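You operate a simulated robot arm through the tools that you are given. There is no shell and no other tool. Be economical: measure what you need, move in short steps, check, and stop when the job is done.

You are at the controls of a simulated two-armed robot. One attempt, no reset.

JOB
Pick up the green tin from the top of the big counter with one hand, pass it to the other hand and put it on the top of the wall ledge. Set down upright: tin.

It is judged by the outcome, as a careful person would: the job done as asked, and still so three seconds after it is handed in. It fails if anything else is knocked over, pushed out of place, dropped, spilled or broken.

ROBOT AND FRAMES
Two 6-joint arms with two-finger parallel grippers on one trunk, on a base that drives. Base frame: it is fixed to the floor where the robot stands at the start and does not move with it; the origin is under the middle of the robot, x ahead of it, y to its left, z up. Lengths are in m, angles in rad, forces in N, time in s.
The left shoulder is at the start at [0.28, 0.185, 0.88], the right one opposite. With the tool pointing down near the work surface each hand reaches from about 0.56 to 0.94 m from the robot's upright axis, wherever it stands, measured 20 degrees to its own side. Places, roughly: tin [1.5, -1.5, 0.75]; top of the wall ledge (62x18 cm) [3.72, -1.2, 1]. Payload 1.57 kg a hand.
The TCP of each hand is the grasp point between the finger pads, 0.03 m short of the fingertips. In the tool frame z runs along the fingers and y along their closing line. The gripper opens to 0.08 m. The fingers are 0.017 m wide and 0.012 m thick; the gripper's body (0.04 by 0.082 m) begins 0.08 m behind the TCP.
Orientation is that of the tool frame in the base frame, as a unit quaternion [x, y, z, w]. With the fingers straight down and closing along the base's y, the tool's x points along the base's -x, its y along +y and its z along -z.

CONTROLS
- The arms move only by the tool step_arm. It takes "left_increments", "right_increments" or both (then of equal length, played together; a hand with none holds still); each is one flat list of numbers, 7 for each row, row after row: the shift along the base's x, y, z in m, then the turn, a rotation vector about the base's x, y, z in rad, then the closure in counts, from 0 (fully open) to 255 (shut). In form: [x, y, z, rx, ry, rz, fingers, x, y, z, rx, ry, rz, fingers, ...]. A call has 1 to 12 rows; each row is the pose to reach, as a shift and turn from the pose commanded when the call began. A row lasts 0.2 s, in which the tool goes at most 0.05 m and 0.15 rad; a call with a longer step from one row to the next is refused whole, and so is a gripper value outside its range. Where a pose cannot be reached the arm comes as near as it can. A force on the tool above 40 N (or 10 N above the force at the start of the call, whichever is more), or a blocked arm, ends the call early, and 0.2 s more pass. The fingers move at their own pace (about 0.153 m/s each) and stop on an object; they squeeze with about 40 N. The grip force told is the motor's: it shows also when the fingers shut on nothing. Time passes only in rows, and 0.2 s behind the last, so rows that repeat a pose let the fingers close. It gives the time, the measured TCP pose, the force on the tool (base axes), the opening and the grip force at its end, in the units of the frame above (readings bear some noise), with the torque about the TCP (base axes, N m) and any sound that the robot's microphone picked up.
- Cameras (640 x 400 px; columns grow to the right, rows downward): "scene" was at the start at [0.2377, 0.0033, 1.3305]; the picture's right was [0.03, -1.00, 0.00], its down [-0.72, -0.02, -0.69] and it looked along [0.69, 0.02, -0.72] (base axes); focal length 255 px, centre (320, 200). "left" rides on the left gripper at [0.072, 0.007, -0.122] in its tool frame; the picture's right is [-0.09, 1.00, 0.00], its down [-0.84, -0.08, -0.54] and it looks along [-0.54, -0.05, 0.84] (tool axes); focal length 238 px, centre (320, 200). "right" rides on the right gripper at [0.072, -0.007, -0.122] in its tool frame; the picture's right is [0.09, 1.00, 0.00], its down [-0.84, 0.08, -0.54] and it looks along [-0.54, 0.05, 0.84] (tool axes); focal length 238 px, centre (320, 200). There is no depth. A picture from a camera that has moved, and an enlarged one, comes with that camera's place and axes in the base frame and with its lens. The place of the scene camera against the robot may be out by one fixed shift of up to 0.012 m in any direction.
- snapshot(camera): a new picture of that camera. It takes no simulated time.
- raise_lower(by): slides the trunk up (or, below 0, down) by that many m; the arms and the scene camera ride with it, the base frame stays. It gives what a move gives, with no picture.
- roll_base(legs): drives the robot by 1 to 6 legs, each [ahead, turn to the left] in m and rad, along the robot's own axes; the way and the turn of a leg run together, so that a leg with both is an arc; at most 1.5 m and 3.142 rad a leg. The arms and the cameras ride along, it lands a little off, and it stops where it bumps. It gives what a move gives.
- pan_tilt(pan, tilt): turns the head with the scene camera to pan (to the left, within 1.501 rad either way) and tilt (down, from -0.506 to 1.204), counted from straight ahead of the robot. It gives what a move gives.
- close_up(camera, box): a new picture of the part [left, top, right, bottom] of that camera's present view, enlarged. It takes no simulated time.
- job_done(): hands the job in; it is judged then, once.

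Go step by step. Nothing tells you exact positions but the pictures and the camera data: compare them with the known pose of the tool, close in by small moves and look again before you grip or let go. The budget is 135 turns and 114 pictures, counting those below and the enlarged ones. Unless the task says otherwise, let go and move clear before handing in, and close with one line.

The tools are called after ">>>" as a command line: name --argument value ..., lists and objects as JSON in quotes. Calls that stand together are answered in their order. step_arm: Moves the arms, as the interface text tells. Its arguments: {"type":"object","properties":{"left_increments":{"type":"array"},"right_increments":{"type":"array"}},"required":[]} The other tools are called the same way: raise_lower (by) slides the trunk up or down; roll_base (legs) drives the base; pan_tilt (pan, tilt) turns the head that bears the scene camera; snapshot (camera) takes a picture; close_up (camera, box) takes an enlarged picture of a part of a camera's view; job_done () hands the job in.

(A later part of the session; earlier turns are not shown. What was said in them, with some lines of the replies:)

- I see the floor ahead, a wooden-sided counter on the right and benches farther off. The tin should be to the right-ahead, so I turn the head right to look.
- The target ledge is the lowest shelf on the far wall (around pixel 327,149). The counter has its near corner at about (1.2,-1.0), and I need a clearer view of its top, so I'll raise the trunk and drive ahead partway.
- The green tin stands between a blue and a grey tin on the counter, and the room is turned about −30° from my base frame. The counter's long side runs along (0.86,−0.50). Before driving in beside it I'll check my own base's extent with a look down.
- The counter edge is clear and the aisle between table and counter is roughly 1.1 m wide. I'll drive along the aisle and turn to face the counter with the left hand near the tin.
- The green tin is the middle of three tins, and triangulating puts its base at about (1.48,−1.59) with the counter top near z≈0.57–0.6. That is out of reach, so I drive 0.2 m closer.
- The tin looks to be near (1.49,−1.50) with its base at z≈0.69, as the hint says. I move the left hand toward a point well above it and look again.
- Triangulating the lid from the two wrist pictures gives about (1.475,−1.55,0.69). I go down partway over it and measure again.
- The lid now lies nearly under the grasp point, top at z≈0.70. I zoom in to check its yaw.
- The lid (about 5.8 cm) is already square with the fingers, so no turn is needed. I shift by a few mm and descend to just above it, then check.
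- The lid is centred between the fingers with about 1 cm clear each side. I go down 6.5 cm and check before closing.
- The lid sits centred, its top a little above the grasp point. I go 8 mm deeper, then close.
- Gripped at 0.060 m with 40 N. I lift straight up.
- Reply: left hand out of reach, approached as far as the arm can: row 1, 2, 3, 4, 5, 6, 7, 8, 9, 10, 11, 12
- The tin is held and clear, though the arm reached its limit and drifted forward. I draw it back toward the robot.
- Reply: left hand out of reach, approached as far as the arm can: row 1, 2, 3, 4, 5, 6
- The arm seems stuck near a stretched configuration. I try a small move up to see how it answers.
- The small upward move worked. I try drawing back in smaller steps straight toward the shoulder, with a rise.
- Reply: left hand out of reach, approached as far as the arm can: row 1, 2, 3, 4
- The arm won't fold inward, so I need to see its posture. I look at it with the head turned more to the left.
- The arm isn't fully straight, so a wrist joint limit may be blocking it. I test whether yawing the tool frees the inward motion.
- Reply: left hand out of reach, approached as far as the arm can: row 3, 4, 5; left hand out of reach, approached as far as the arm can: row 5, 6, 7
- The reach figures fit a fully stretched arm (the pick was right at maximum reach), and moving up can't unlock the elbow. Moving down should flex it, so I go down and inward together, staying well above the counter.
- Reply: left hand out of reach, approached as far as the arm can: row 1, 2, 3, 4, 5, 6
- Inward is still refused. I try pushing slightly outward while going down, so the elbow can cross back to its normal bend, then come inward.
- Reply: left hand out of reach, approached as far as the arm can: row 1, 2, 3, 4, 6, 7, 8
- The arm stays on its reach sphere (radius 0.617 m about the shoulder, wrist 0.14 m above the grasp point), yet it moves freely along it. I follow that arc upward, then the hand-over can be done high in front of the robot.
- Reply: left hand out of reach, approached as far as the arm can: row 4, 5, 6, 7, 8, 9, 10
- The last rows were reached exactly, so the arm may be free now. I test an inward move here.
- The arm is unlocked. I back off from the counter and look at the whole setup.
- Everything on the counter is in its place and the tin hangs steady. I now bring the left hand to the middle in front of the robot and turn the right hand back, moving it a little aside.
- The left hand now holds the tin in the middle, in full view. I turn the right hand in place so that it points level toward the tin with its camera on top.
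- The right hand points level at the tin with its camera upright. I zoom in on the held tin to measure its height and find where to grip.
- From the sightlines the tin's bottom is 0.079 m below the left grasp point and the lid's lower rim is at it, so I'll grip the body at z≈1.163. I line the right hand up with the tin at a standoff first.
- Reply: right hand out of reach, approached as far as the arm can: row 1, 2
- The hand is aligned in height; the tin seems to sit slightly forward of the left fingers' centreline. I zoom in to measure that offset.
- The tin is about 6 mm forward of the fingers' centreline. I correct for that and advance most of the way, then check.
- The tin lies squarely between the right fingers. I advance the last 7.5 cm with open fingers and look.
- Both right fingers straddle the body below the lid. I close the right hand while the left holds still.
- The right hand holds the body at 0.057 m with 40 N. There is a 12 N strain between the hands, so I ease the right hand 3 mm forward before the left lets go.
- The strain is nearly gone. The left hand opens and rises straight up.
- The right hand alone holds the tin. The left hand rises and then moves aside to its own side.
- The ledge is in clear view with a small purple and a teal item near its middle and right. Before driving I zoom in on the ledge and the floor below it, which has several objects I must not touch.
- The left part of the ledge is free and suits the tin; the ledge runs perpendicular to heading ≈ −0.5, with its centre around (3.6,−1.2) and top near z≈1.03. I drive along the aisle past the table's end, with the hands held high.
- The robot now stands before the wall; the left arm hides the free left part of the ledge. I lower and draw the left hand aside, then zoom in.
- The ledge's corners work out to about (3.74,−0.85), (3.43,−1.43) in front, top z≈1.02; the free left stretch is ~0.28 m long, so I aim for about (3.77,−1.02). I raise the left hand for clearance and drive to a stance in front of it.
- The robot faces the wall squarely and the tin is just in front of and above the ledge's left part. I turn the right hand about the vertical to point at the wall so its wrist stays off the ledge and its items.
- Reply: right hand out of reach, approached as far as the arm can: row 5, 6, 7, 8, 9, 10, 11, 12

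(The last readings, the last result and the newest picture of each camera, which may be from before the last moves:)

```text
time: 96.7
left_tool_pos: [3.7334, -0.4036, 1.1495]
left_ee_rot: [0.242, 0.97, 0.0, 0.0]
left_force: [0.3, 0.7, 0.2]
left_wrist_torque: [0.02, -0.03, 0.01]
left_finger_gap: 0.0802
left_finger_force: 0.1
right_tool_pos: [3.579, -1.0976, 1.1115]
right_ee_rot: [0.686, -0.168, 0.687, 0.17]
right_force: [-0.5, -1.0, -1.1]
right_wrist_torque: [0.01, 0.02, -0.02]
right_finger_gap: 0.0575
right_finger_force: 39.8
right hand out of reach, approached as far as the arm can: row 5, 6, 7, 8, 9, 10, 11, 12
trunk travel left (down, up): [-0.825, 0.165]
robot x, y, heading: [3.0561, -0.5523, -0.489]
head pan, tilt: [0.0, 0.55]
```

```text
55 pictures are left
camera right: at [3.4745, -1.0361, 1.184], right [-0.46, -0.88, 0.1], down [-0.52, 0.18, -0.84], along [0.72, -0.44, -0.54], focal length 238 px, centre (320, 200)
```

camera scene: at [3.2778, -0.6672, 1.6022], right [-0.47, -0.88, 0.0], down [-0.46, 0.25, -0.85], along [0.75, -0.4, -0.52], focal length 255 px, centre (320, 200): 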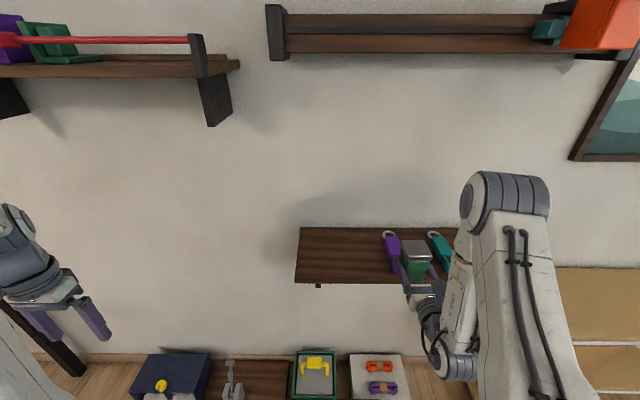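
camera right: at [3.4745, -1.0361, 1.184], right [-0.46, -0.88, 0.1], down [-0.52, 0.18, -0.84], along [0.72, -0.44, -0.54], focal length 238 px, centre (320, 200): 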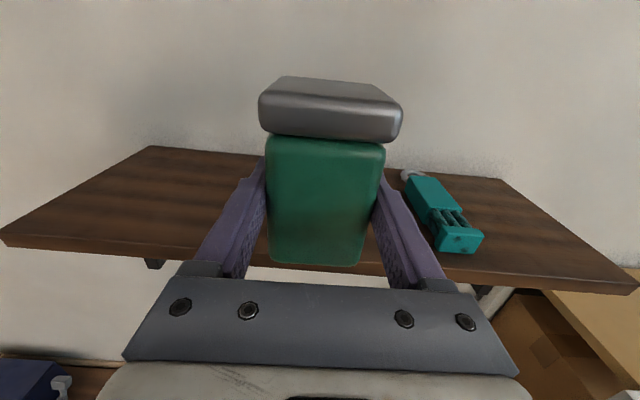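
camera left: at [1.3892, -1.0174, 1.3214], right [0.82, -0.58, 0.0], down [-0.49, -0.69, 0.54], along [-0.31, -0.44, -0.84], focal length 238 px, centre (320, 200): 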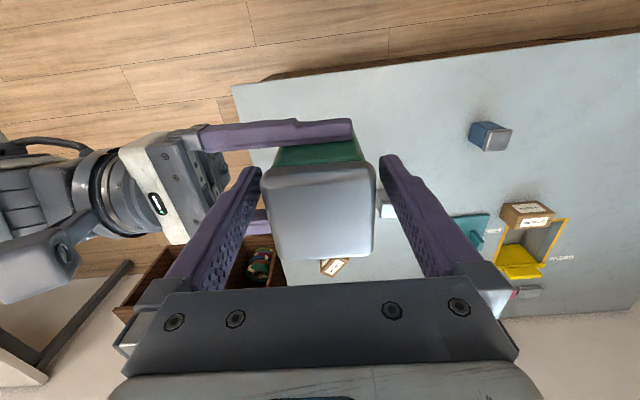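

The hand points at the wall now, but the arm ended lower and to the right; nothing is touched. I raise the tin and move it left over the free stretch, staying in front.

>>> step_arm --right_increments '[0, 0, 0.03, 0, 0, 0, 255, 0, 0, 0.06, 0, 0, 0, 255, 0.019, 0.035, 0.06, 0, 0, 0, 255, 0.038, 0.07, 0.06, 0, 0, 0, 255, 0.056, 0.105, 0.06, 0, 0, 0, 255, 0.075, 0.139, 0.06, 0, 0, 0, 255, 0.075, 0.139, 0.06, 0, 0, 0, 255]'

>>> snapshot --camera "scene"

>>> snapshot --camera "right"

```text
time: 98.3
left_tool_pos: [3.734, -0.4034, 1.1504]
left_ee_rot: [0.242, 0.97, 0.0, 0.0]
left_force: [-0.8, -0.1, 0.2]
left_wrist_torque: [0.01, -0.02, 0.03]
left_finger_gap: 0.0798
left_finger_force: 0.1
right_tool_pos: [3.5925, -1.117, 1.1661]
right_ee_rot: [0.686, -0.17, 0.686, 0.173]
right_force: [0.6, 0.6, -1.4]
right_wrist_torque: [0.02, 0.05, 0.03]
right_finger_gap: 0.0575
right_finger_force: 39.9
right hand out of reach, approached as far as the arm can: row 1, 2, 3, 4, 5, 6, 7
trunk travel left (down, up): [-0.825, 0.165]
robot x, y, heading: [3.0596, -0.5511, -0.493]
head pan, tilt: [0.0, 0.55]
```

```text
54 pictures are left
camera scene: at [3.2779, -0.6672, 1.6022], right [-0.47, -0.88, 0.0], down [-0.46, 0.25, -0.85], along [0.75, -0.4, -0.52], focal length 255 px, centre (320, 200)
```

scene: 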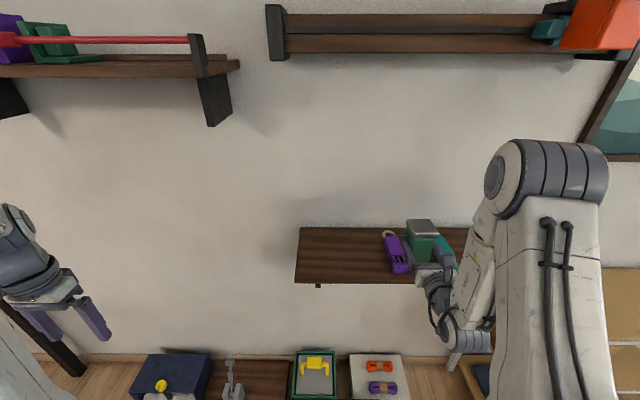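

```text
53 pictures are left
camera right: at [3.4871, -1.0542, 1.2373], right [-0.47, -0.88, 0.1], down [-0.52, 0.18, -0.84], along [0.72, -0.44, -0.54], focal length 238 px, centre (320, 200)
```

right: 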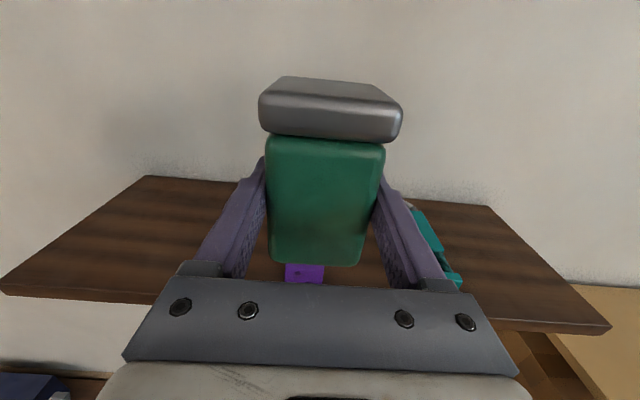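

The arm won't carry the tin sideways in this posture, so I'll shift the base instead. First I look down to measure how near the floor objects are.

>>> pan_tilt --pan 0.0 --tilt 1.0

>>> snapshot --camera "scene"

>>> snapshot --camera "left"

```text
time: 99.2
left_tool_pos: [3.7356, -0.4033, 1.1488]
left_ee_rot: [0.243, 0.97, -0.001, 0.0]
left_force: [1.3, -0.7, -0.4]
left_wrist_torque: [0.03, -0.01, 0.01]
left_finger_gap: 0.0799
left_finger_force: 0.0
right_tool_pos: [3.5917, -1.1165, 1.1652]
right_ee_rot: [0.687, -0.168, 0.686, 0.172]
right_force: [1.4, -0.7, -2.6]
right_wrist_torque: [0.01, 0.02, 0.02]
right_finger_gap: 0.0573
right_finger_force: 40.3
trunk travel left (down, up): [-0.825, 0.165]
robot x, y, heading: [3.062, -0.548, -0.49]
head pan, tilt: [0.0, 1.0]
```

```text
52 pictures are left
camera scene: at [3.2602, -0.6577, 1.5657], right [-0.47, -0.88, 0.0], down [-0.74, 0.4, -0.54], along [0.48, -0.26, -0.84], focal length 255 px, centre (320, 200)
```

scene: 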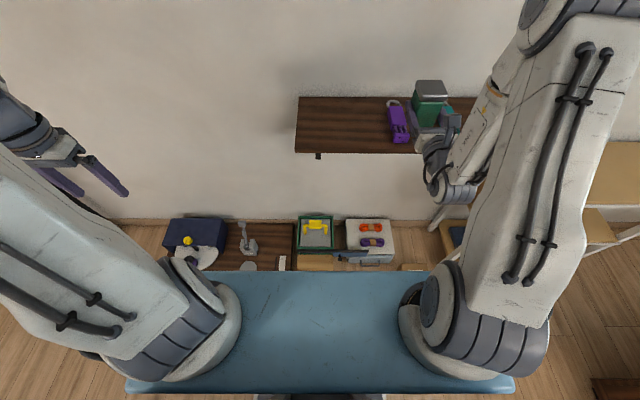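

```text
51 pictures are left
camera left: at [3.6724, -0.3637, 1.2703], right [0.55, 0.84, 0.0], down [0.7, -0.46, 0.54], along [0.45, -0.3, -0.84], focal length 238 px, centre (320, 200)
```

left: 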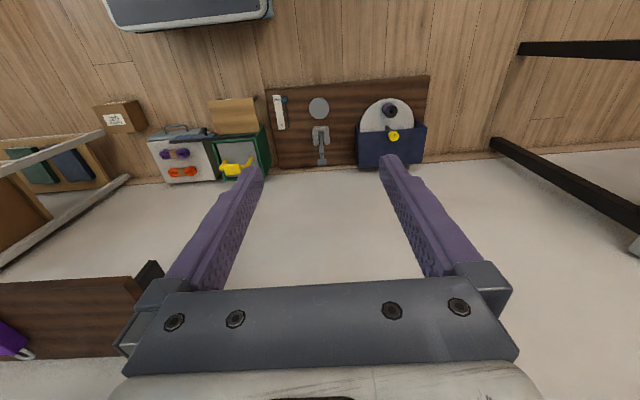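

The base front is about 0.25 m from the floor objects, so I'll do the side shift away from them: turn right, reverse 0.2 m, turn back. That moves the robot 0.17 m left with all swings clear.

>>> roll_base --legs '[[0, -1.0], [-0.2, 0], [0, 1.0]]'

>>> pan_tilt --pan 0.0 --tilt 0.7

>>> snapshot --camera "scene"

>>> snapshot --camera "right"

```text
time: 105.9
left_tool_pos: [3.7205, -0.211, 1.1489]
left_ee_rot: [0.248, 0.969, 0.0, 0.0]
left_force: [-0.2, 0.1, 0.6]
left_wrist_torque: [0.0, -0.01, 0.02]
left_finger_gap: 0.0802
left_finger_force: 0.0
right_tool_pos: [3.5709, -0.9234, 1.164]
right_ee_rot: [0.686, -0.173, 0.685, 0.175]
right_force: [0.0, -0.7, -0.7]
right_wrist_torque: [-0.02, 0.01, 0.01]
right_finger_gap: 0.0575
right_finger_force: 39.7
trunk travel left (down, up): [-0.825, 0.165]
robot x, y, heading: [3.0487, -0.3504, -0.503]
head pan, tilt: [0.0, 1.0]
```

```text
time: 106.7
left_tool_pos: [3.7205, -0.2114, 1.1497]
left_ee_rot: [0.248, 0.969, 0.0, 0.0]
left_force: [-0.5, -0.2, 0.2]
left_wrist_torque: [0.01, -0.01, -0.03]
left_finger_gap: 0.0801
left_finger_force: 0.0
right_tool_pos: [3.57, -0.9232, 1.1642]
right_ee_rot: [0.686, -0.173, 0.685, 0.174]
right_force: [0.6, 0.4, -2.5]
right_wrist_torque: [-0.01, 0.0, -0.02]
right_finger_gap: 0.0575
right_finger_force: 40.7
trunk travel left (down, up): [-0.825, 0.165]
robot x, y, heading: [3.0477, -0.3522, -0.5]
head pan, tilt: [0.0, 0.7]
```

```text
50 pictures are left
camera scene: at [3.2577, -0.4673, 1.589], right [-0.48, -0.88, 0.0], down [-0.57, 0.31, -0.76], along [0.67, -0.37, -0.64], focal length 255 px, centre (320, 200)
```

scene: 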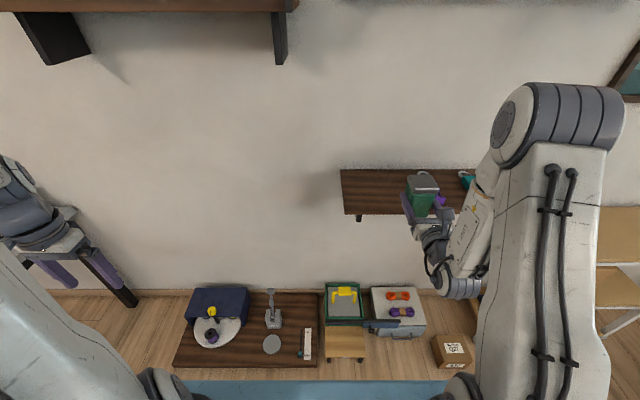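

```text
49 pictures are left
camera right: at [3.4669, -0.8594, 1.2372], right [-0.47, -0.88, 0.1], down [-0.51, 0.19, -0.84], along [0.71, -0.45, -0.54], focal length 238 px, centre (320, 200)
```

right: 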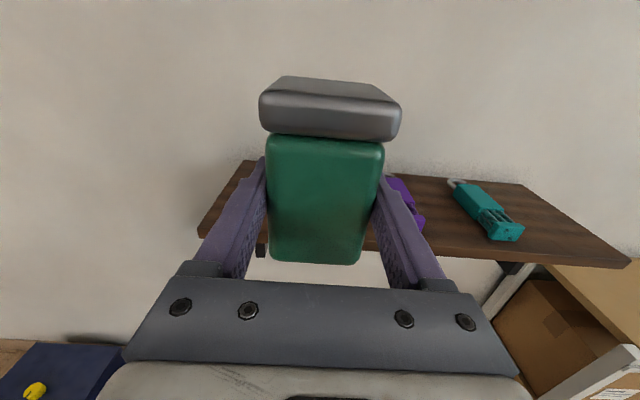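

The right wrist view gives the ledge's front-left corner at about (3.76,−0.85) and top z≈1.015. The tin needs about 0.24 m forward, so I roll ahead 0.22 m with the tin 10 cm above the ledge.

>>> roll_base --legs '[[0.22, 0]]'

>>> snapshot --camera "scene"

>>> snapshot --camera "right"

>>> snapshot --camera "left"

```text
time: 108.4
left_tool_pos: [3.9142, -0.3178, 1.1492]
left_ee_rot: [0.247, 0.969, 0.0, 0.0]
left_force: [-0.9, -0.1, -0.2]
left_wrist_torque: [-0.02, -0.02, 0.01]
left_finger_gap: 0.0798
left_finger_force: 0.1
right_tool_pos: [3.7663, -1.0295, 1.1636]
right_ee_rot: [0.686, -0.172, 0.685, 0.175]
right_force: [1.0, -0.1, 0.0]
right_wrist_torque: [0.02, 0.05, -0.01]
right_finger_gap: 0.0576
right_finger_force: 40.5
trunk travel left (down, up): [-0.825, 0.165]
robot x, y, heading: [3.2418, -0.4581, -0.503]
head pan, tilt: [0.0, 0.7]
```

```text
48 pictures are left
camera scene: at [3.4527, -0.5741, 1.5891], right [-0.48, -0.88, 0.0], down [-0.56, 0.31, -0.77], along [0.67, -0.37, -0.64], focal length 255 px, centre (320, 200)
```

scene: 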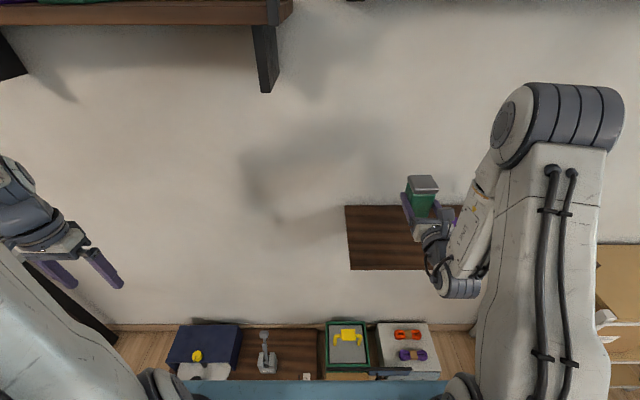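

```text
47 pictures are left
camera right: at [3.6621, -0.9661, 1.2374], right [-0.47, -0.88, 0.09], down [-0.51, 0.19, -0.84], along [0.71, -0.45, -0.54], focal length 238 px, centre (320, 200)
```

right: 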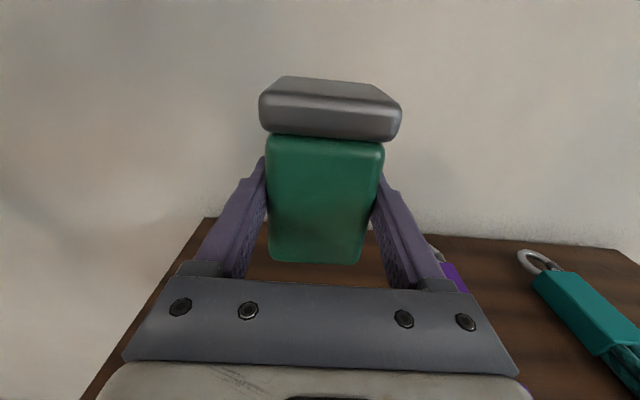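

```text
46 pictures are left
camera left: at [3.8542, -0.2774, 1.2705], right [0.56, 0.83, 0.0], down [0.7, -0.47, 0.54], along [0.45, -0.3, -0.84], focal length 238 px, centre (320, 200)
```

left: 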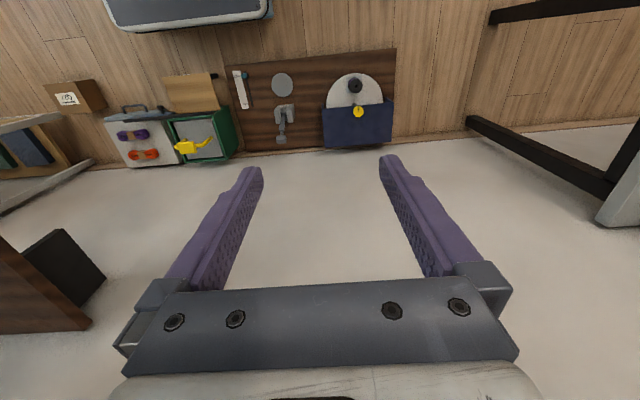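

The tin is over the free stretch, 0.09 m in from the front edge, with the base clear of the floor objects. I roll 2.5 cm further and lower by the trunk, keeping the tool attitude untouched.

>>> roll_base --legs '[[0.025, 0]]'

>>> raise_lower --by -0.07

>>> snapshot --camera "right"

>>> close_up --camera "scene" --box '[330, 120, 510, 300]'

```text
time: 109.2
left_tool_pos: [3.9378, -0.3293, 1.1498]
left_ee_rot: [0.248, 0.969, 0.0, -0.001]
left_force: [-0.2, -0.3, -0.2]
left_wrist_torque: [0.0, -0.01, 0.06]
left_finger_gap: 0.0801
left_finger_force: 0.0
right_tool_pos: [3.7876, -1.0405, 1.1651]
right_ee_rot: [0.685, -0.174, 0.685, 0.175]
right_force: [0.1, -0.1, -0.9]
right_wrist_torque: [0.03, 0.02, 0.04]
right_finger_gap: 0.0575
right_finger_force: 39.9
trunk travel left (down, up): [-0.825, 0.165]
robot x, y, heading: [3.2629, -0.4687, -0.497]
head pan, tilt: [0.0, 0.7]
```

```text
time: 110.3
left_tool_pos: [3.9369, -0.3295, 1.0803]
left_ee_rot: [0.247, 0.969, 0.0, -0.001]
left_force: [0.1, -0.3, 0.2]
left_wrist_torque: [-0.01, 0.01, 0.01]
left_finger_gap: 0.0804
left_finger_force: 0.0
right_tool_pos: [3.7887, -1.0407, 1.0955]
right_ee_rot: [0.686, -0.171, 0.685, 0.174]
right_force: [-0.8, -0.2, -1.4]
right_wrist_torque: [0.0, -0.04, 0.01]
right_finger_gap: 0.0575
right_finger_force: 40.4
trunk travel left (down, up): [-0.755, 0.235]
robot x, y, heading: [3.2668, -0.4676, -0.498]
head pan, tilt: [0.0, 0.7]
```

```text
45 pictures are left
camera right: at [3.6848, -0.9783, 1.1673], right [-0.47, -0.88, 0.09], down [-0.51, 0.19, -0.84], along [0.71, -0.44, -0.54], focal length 238 px, centre (320, 200)
```

right: 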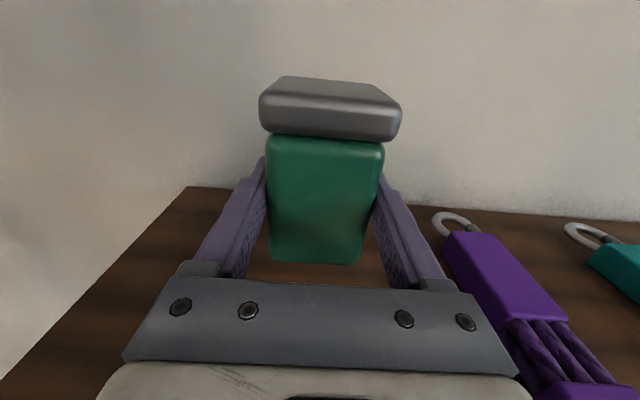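

```text
2.22 times, centred on (420, 210) of scene
camera zoom: at [3.4753, -0.5864, 1.5191], right [-0.48, -0.88, 0.0], down [-0.56, 0.31, -0.76], along [0.67, -0.37, -0.64], focal length 566 px, centre (98, 178)
```

zoom: 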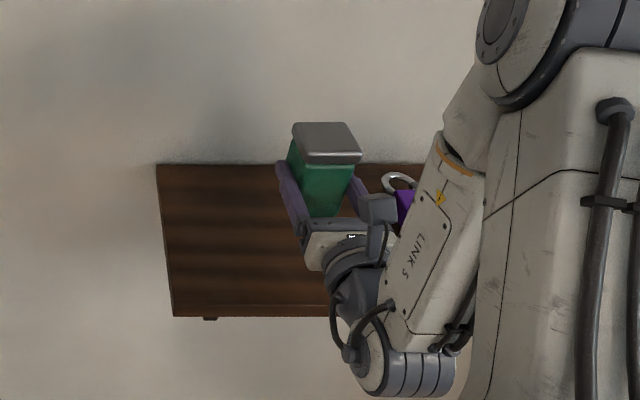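

The ledge is deeper than stated (about 0.25 m) and its top triangulates to z≈1.004–1.015. To keep the wrist clear of the front edge I back off 4 cm, then lower to about 1–2 cm above the board.

>>> roll_base --legs '[[-0.04, 0]]'

>>> raise_lower --by -0.025

>>> snapshot --camera "right"

>>> close_up --camera "scene" --box '[330, 120, 510, 300]'

>>> snapshot --camera "left"

```text
time: 111.1
left_tool_pos: [3.9023, -0.3102, 1.0793]
left_ee_rot: [0.247, 0.969, 0.0, 0.0]
left_force: [-0.5, -0.2, -0.2]
left_wrist_torque: [0.01, 0.0, 0.0]
left_finger_gap: 0.0799
left_finger_force: 0.0
right_tool_pos: [3.7539, -1.0226, 1.0939]
right_ee_rot: [0.686, -0.172, 0.685, 0.176]
right_force: [0.2, 0.3, -1.5]
right_wrist_torque: [0.02, -0.01, 0.01]
right_finger_gap: 0.0575
right_finger_force: 40.2
trunk travel left (down, up): [-0.755, 0.235]
robot x, y, heading: [3.2301, -0.4487, -0.504]
head pan, tilt: [0.0, 0.7]
```

```text
time: 111.8
left_tool_pos: [3.9017, -0.3105, 1.054]
left_ee_rot: [0.249, 0.969, 0.0, -0.001]
left_force: [0.2, 0.7, 0.2]
left_wrist_torque: [0.0, 0.0, 0.02]
left_finger_gap: 0.0801
left_finger_force: 0.0
right_tool_pos: [3.7521, -1.0212, 1.0708]
right_ee_rot: [0.686, -0.173, 0.685, 0.174]
right_force: [-0.1, -0.2, -1.6]
right_wrist_torque: [0.0, -0.01, -0.01]
right_finger_gap: 0.0575
right_finger_force: 40.0
trunk travel left (down, up): [-0.73, 0.26]
robot x, y, heading: [3.2261, -0.452, -0.496]
head pan, tilt: [0.0, 0.7]
```

```text
43 pictures are left
camera right: at [3.6491, -0.9589, 1.1423], right [-0.47, -0.88, 0.09], down [-0.51, 0.19, -0.84], along [0.71, -0.45, -0.54], focal length 238 px, centre (320, 200)
```

right: 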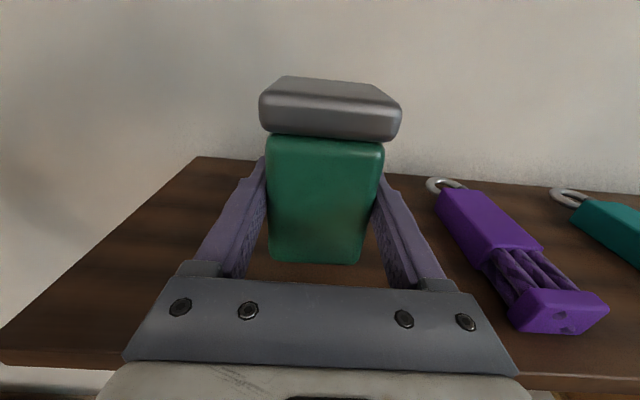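

```text
2.22 times, centred on (420, 210) of scene
camera zoom: at [3.4397, -0.567, 1.4941], right [-0.48, -0.88, 0.0], down [-0.56, 0.31, -0.76], along [0.67, -0.37, -0.64], focal length 566 px, centre (98, 178)
```

zoom: 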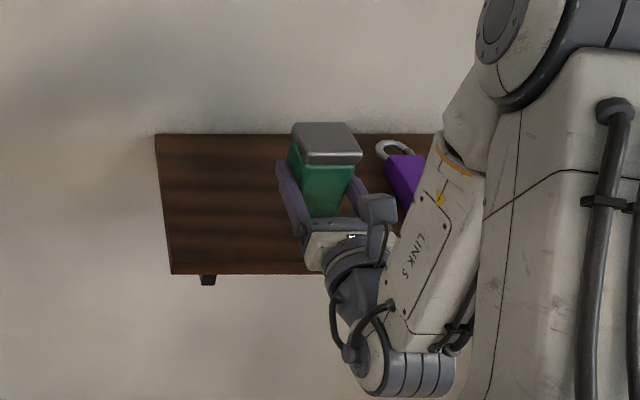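

```text
41 pictures are left
camera left: at [3.8412, -0.2702, 1.1754], right [0.56, 0.83, 0.0], down [0.7, -0.47, 0.54], along [0.45, -0.3, -0.84], focal length 238 px, centre (320, 200)
```

left: 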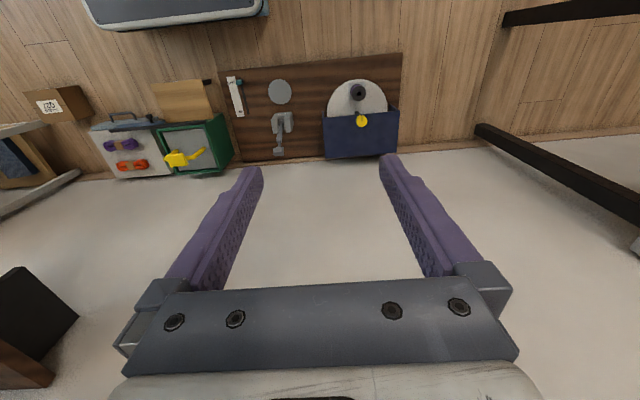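

The tin stands 7 cm in from the front edge, clear of the purple item, and its bottom should be 1–2 cm above the board. I lower in small trunk steps and watch the force.

>>> raise_lower --by -0.008

>>> raise_lower --by -0.004

>>> close_up --camera "right" --box '[220, 60, 440, 290]'

```text
time: 112.4
left_tool_pos: [3.9018, -0.3114, 1.0465]
left_ee_rot: [0.248, 0.969, 0.0, 0.001]
left_force: [0.3, 0.1, 0.2]
left_wrist_torque: [-0.05, -0.04, -0.02]
left_finger_gap: 0.0797
left_finger_force: 0.0
right_tool_pos: [3.7533, -1.0223, 1.0633]
right_ee_rot: [0.686, -0.173, 0.685, 0.175]
right_force: [-0.2, 0.5, -1.5]
right_wrist_torque: [0.02, 0.0, -0.01]
right_finger_gap: 0.0573
right_finger_force: 40.2
trunk travel left (down, up): [-0.722, 0.268]
robot x, y, heading: [3.2319, -0.4502, -0.5]
head pan, tilt: [0.0, 0.7]
```

```text
time: 113.0
left_tool_pos: [3.9027, -0.3111, 1.0426]
left_ee_rot: [0.248, 0.969, 0.0, 0.0]
left_force: [-0.2, 0.6, -0.4]
left_wrist_torque: [-0.01, -0.02, -0.02]
left_finger_gap: 0.0797
left_finger_force: 0.1
right_tool_pos: [3.7537, -1.0224, 1.0583]
right_ee_rot: [0.686, -0.172, 0.685, 0.175]
right_force: [0.3, 0.2, -0.3]
right_wrist_torque: [0.05, 0.01, 0.01]
right_finger_gap: 0.0573
right_finger_force: 40.0
trunk travel left (down, up): [-0.718, 0.272]
robot x, y, heading: [3.2241, -0.4494, -0.503]
head pan, tilt: [0.0, 0.7]
```

```text
1.74 times, centred on (330, 175) of right
camera zoom: at [3.6492, -0.959, 1.1302], right [-0.47, -0.88, 0.09], down [-0.51, 0.19, -0.84], along [0.71, -0.45, -0.54], focal length 414 px, centre (303, 244)
```

zoom: 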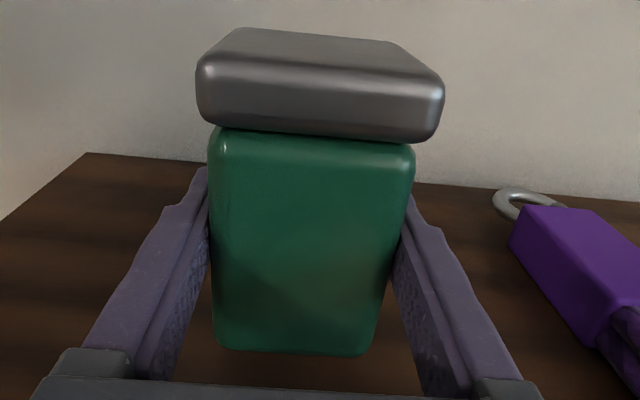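

No contact yet. I continue in 4 mm steps.

>>> raise_lower --by -0.004

```text
time: 113.5
left_tool_pos: [3.9022, -0.3111, 1.0376]
left_ee_rot: [0.248, 0.969, 0.0, -0.001]
left_force: [0.2, 0.0, -0.2]
left_wrist_torque: [-0.02, 0.03, 0.0]
left_finger_gap: 0.0802
left_finger_force: 0.2
right_tool_pos: [3.7528, -1.0223, 1.0535]
right_ee_rot: [0.686, -0.173, 0.685, 0.175]
right_force: [0.1, 0.0, -1.4]
right_wrist_torque: [0.02, -0.01, -0.01]
right_finger_gap: 0.0573
right_finger_force: 39.5
trunk travel left (down, up): [-0.714, 0.276]
robot x, y, heading: [3.2304, -0.4468, -0.505]
head pan, tilt: [0.0, 0.7]
```

>>> raise_lower --by -0.004

```text
time: 114.0
left_tool_pos: [3.9027, -0.3098, 1.0343]
left_ee_rot: [0.247, 0.969, 0.0, -0.001]
left_force: [-0.1, -0.1, 0.2]
left_wrist_torque: [-0.04, 0.01, -0.04]
left_finger_gap: 0.08
left_finger_force: 0.1
right_tool_pos: [3.753, -1.0221, 1.0503]
right_ee_rot: [0.686, -0.173, 0.685, 0.175]
right_force: [-0.4, -0.2, -1.9]
right_wrist_torque: [-0.03, 0.01, 0.01]
right_finger_gap: 0.0576
right_finger_force: 40.5
trunk travel left (down, up): [-0.71, 0.28]
robot x, y, heading: [3.2289, -0.4507, -0.501]
head pan, tilt: [0.0, 0.7]
```

Still no contact (the tin's bottom is at about 1.008). I go on in 4 mm steps.

>>> raise_lower --by -0.004

```text
time: 114.5
left_tool_pos: [3.9034, -0.3104, 1.031]
left_ee_rot: [0.248, 0.969, 0.0, 0.0]
left_force: [-0.5, 0.6, 0.2]
left_wrist_torque: [0.01, 0.01, -0.04]
left_finger_gap: 0.0798
left_finger_force: 0.0
right_tool_pos: [3.7531, -1.0228, 1.0449]
right_ee_rot: [0.686, -0.172, 0.685, 0.175]
right_force: [-0.1, -0.2, -1.4]
right_wrist_torque: [0.02, -0.01, -0.01]
right_finger_gap: 0.0575
right_finger_force: 39.7
trunk travel left (down, up): [-0.706, 0.284]
robot x, y, heading: [3.2294, -0.4452, -0.499]
head pan, tilt: [0.0, 0.7]
```

>>> raise_lower --by -0.004

>>> snapshot --camera "right"

```text
time: 115.1
left_tool_pos: [3.9025, -0.3097, 1.027]
left_ee_rot: [0.247, 0.969, 0.0, 0.0]
left_force: [-0.4, 0.2, 0.2]
left_wrist_torque: [0.03, 0.0, 0.04]
left_finger_gap: 0.0801
left_finger_force: 0.0
right_tool_pos: [3.7523, -1.0222, 1.0437]
right_ee_rot: [0.684, -0.172, 0.687, 0.175]
right_force: [-1.4, 1.0, 10.9]
right_wrist_torque: [0.44, 0.1, 0.03]
right_finger_gap: 0.0572
right_finger_force: 39.9
trunk travel left (down, up): [-0.702, 0.288]
robot x, y, heading: [3.2322, -0.4502, -0.499]
head pan, tilt: [0.0, 0.7]
```

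```text
39 pictures are left
camera right: at [3.6488, -0.9588, 1.1156], right [-0.47, -0.88, 0.1], down [-0.51, 0.19, -0.84], along [0.72, -0.45, -0.54], focal length 238 px, centre (320, 200)
```

right: 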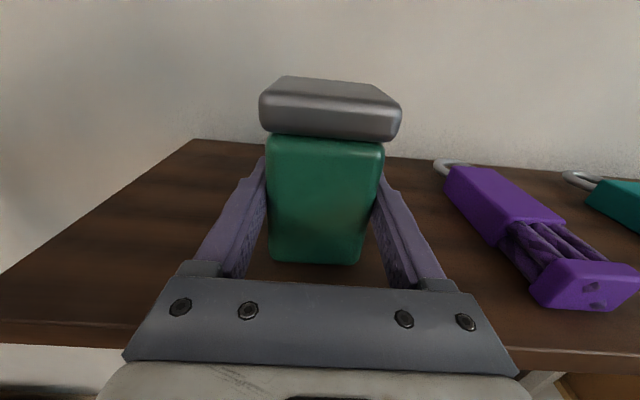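

Contact: 12 N upward, and the torque places it at the tin's own near-left bottom edge, so the tin is touching the board. I open the fingers gently.

>>> step_arm --right_increments '[0, 0, 0, 0, 0, 0, 130, 0, 0, 0, 0, 0, 0, 90, 0, 0, 0, 0, 0, 0, 50, 0, 0, 0, 0, 0, 0, 0, 0, 0, 0, 0, 0, 0, 0, 0, 0, 0, 0, 0, 0, 0]'

>>> snapshot --camera "right"

```text
time: 116.5
left_tool_pos: [3.902, -0.3111, 1.0266]
left_ee_rot: [0.248, 0.969, 0.0, 0.001]
left_force: [-0.4, -0.7, -0.9]
left_wrist_torque: [0.01, 0.02, 0.0]
left_finger_gap: 0.0799
left_finger_force: 0.1
right_tool_pos: [3.7531, -1.0228, 1.0428]
right_ee_rot: [0.686, -0.173, 0.685, 0.175]
right_force: [-0.1, 0.2, -0.1]
right_wrist_torque: [0.0, 0.0, 0.0]
right_finger_gap: 0.0799
right_finger_force: 0.0
trunk travel left (down, up): [-0.702, 0.288]
robot x, y, heading: [3.2317, -0.4518, -0.499]
head pan, tilt: [0.0, 0.7]
```

```text
38 pictures are left
camera right: at [3.6492, -0.959, 1.1142], right [-0.47, -0.88, 0.09], down [-0.51, 0.19, -0.84], along [0.71, -0.45, -0.54], focal length 238 px, centre (320, 200)
```

right: 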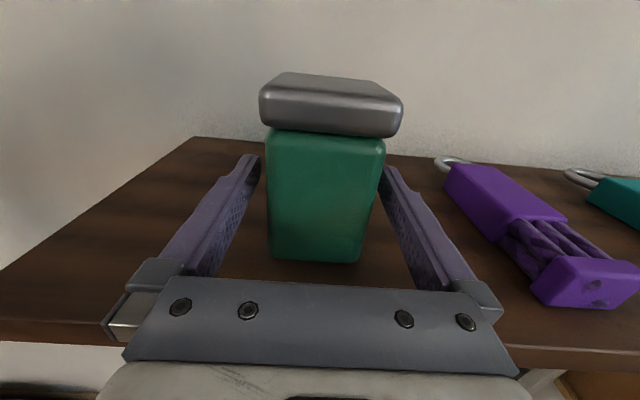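

The tin stands on the ledge and the fingers are clear on both sides. I reverse the base straight back 0.2 m and look.

>>> roll_base --legs '[[-0.2, 0]]'

>>> snapshot --camera "right"

>>> snapshot --camera "scene"

```text
time: 118.1
left_tool_pos: [3.7263, -0.2153, 1.0262]
left_ee_rot: [0.248, 0.969, 0.001, 0.0]
left_force: [0.8, -0.5, -0.3]
left_wrist_torque: [0.03, 0.03, 0.05]
left_finger_gap: 0.0798
left_finger_force: 0.1
right_tool_pos: [3.5772, -0.9268, 1.0409]
right_ee_rot: [0.685, -0.174, 0.685, 0.176]
right_force: [0.7, 0.0, 0.1]
right_wrist_torque: [0.0, -0.03, -0.01]
right_finger_gap: 0.0801
right_finger_force: 0.0
trunk travel left (down, up): [-0.702, 0.288]
robot x, y, heading: [3.0524, -0.354, -0.501]
head pan, tilt: [0.0, 0.7]
```

```text
37 pictures are left
camera right: at [3.4737, -0.8635, 1.1141], right [-0.47, -0.87, 0.09], down [-0.51, 0.19, -0.84], along [0.71, -0.45, -0.54], focal length 238 px, centre (320, 200)
```

right: 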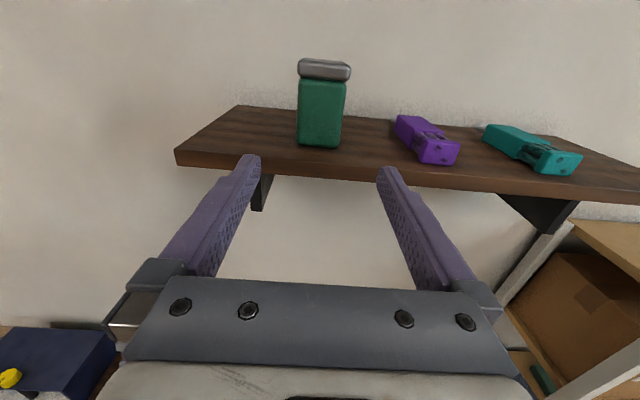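

```text
36 pictures are left
camera scene: at [3.265, -0.4714, 1.466], right [-0.48, -0.88, 0.0], down [-0.56, 0.31, -0.76], along [0.67, -0.37, -0.64], focal length 255 px, centre (320, 200)
```

scene: 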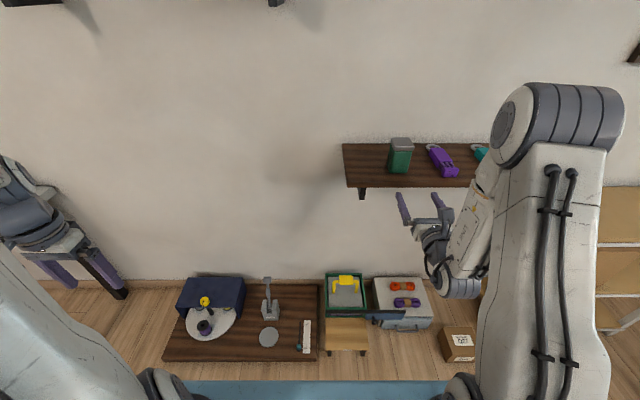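

The green tin stands upright on the left part of the ledge. The purple and teal items and the floor objects are undisturbed, and both hands are clear, so I hand the job in.

>>> job_done

```text
The job is handed in.
```

The left hand picked up the green tin and passed it to the right hand, which set it upright on the wall ledge; nothing else was disturbed.
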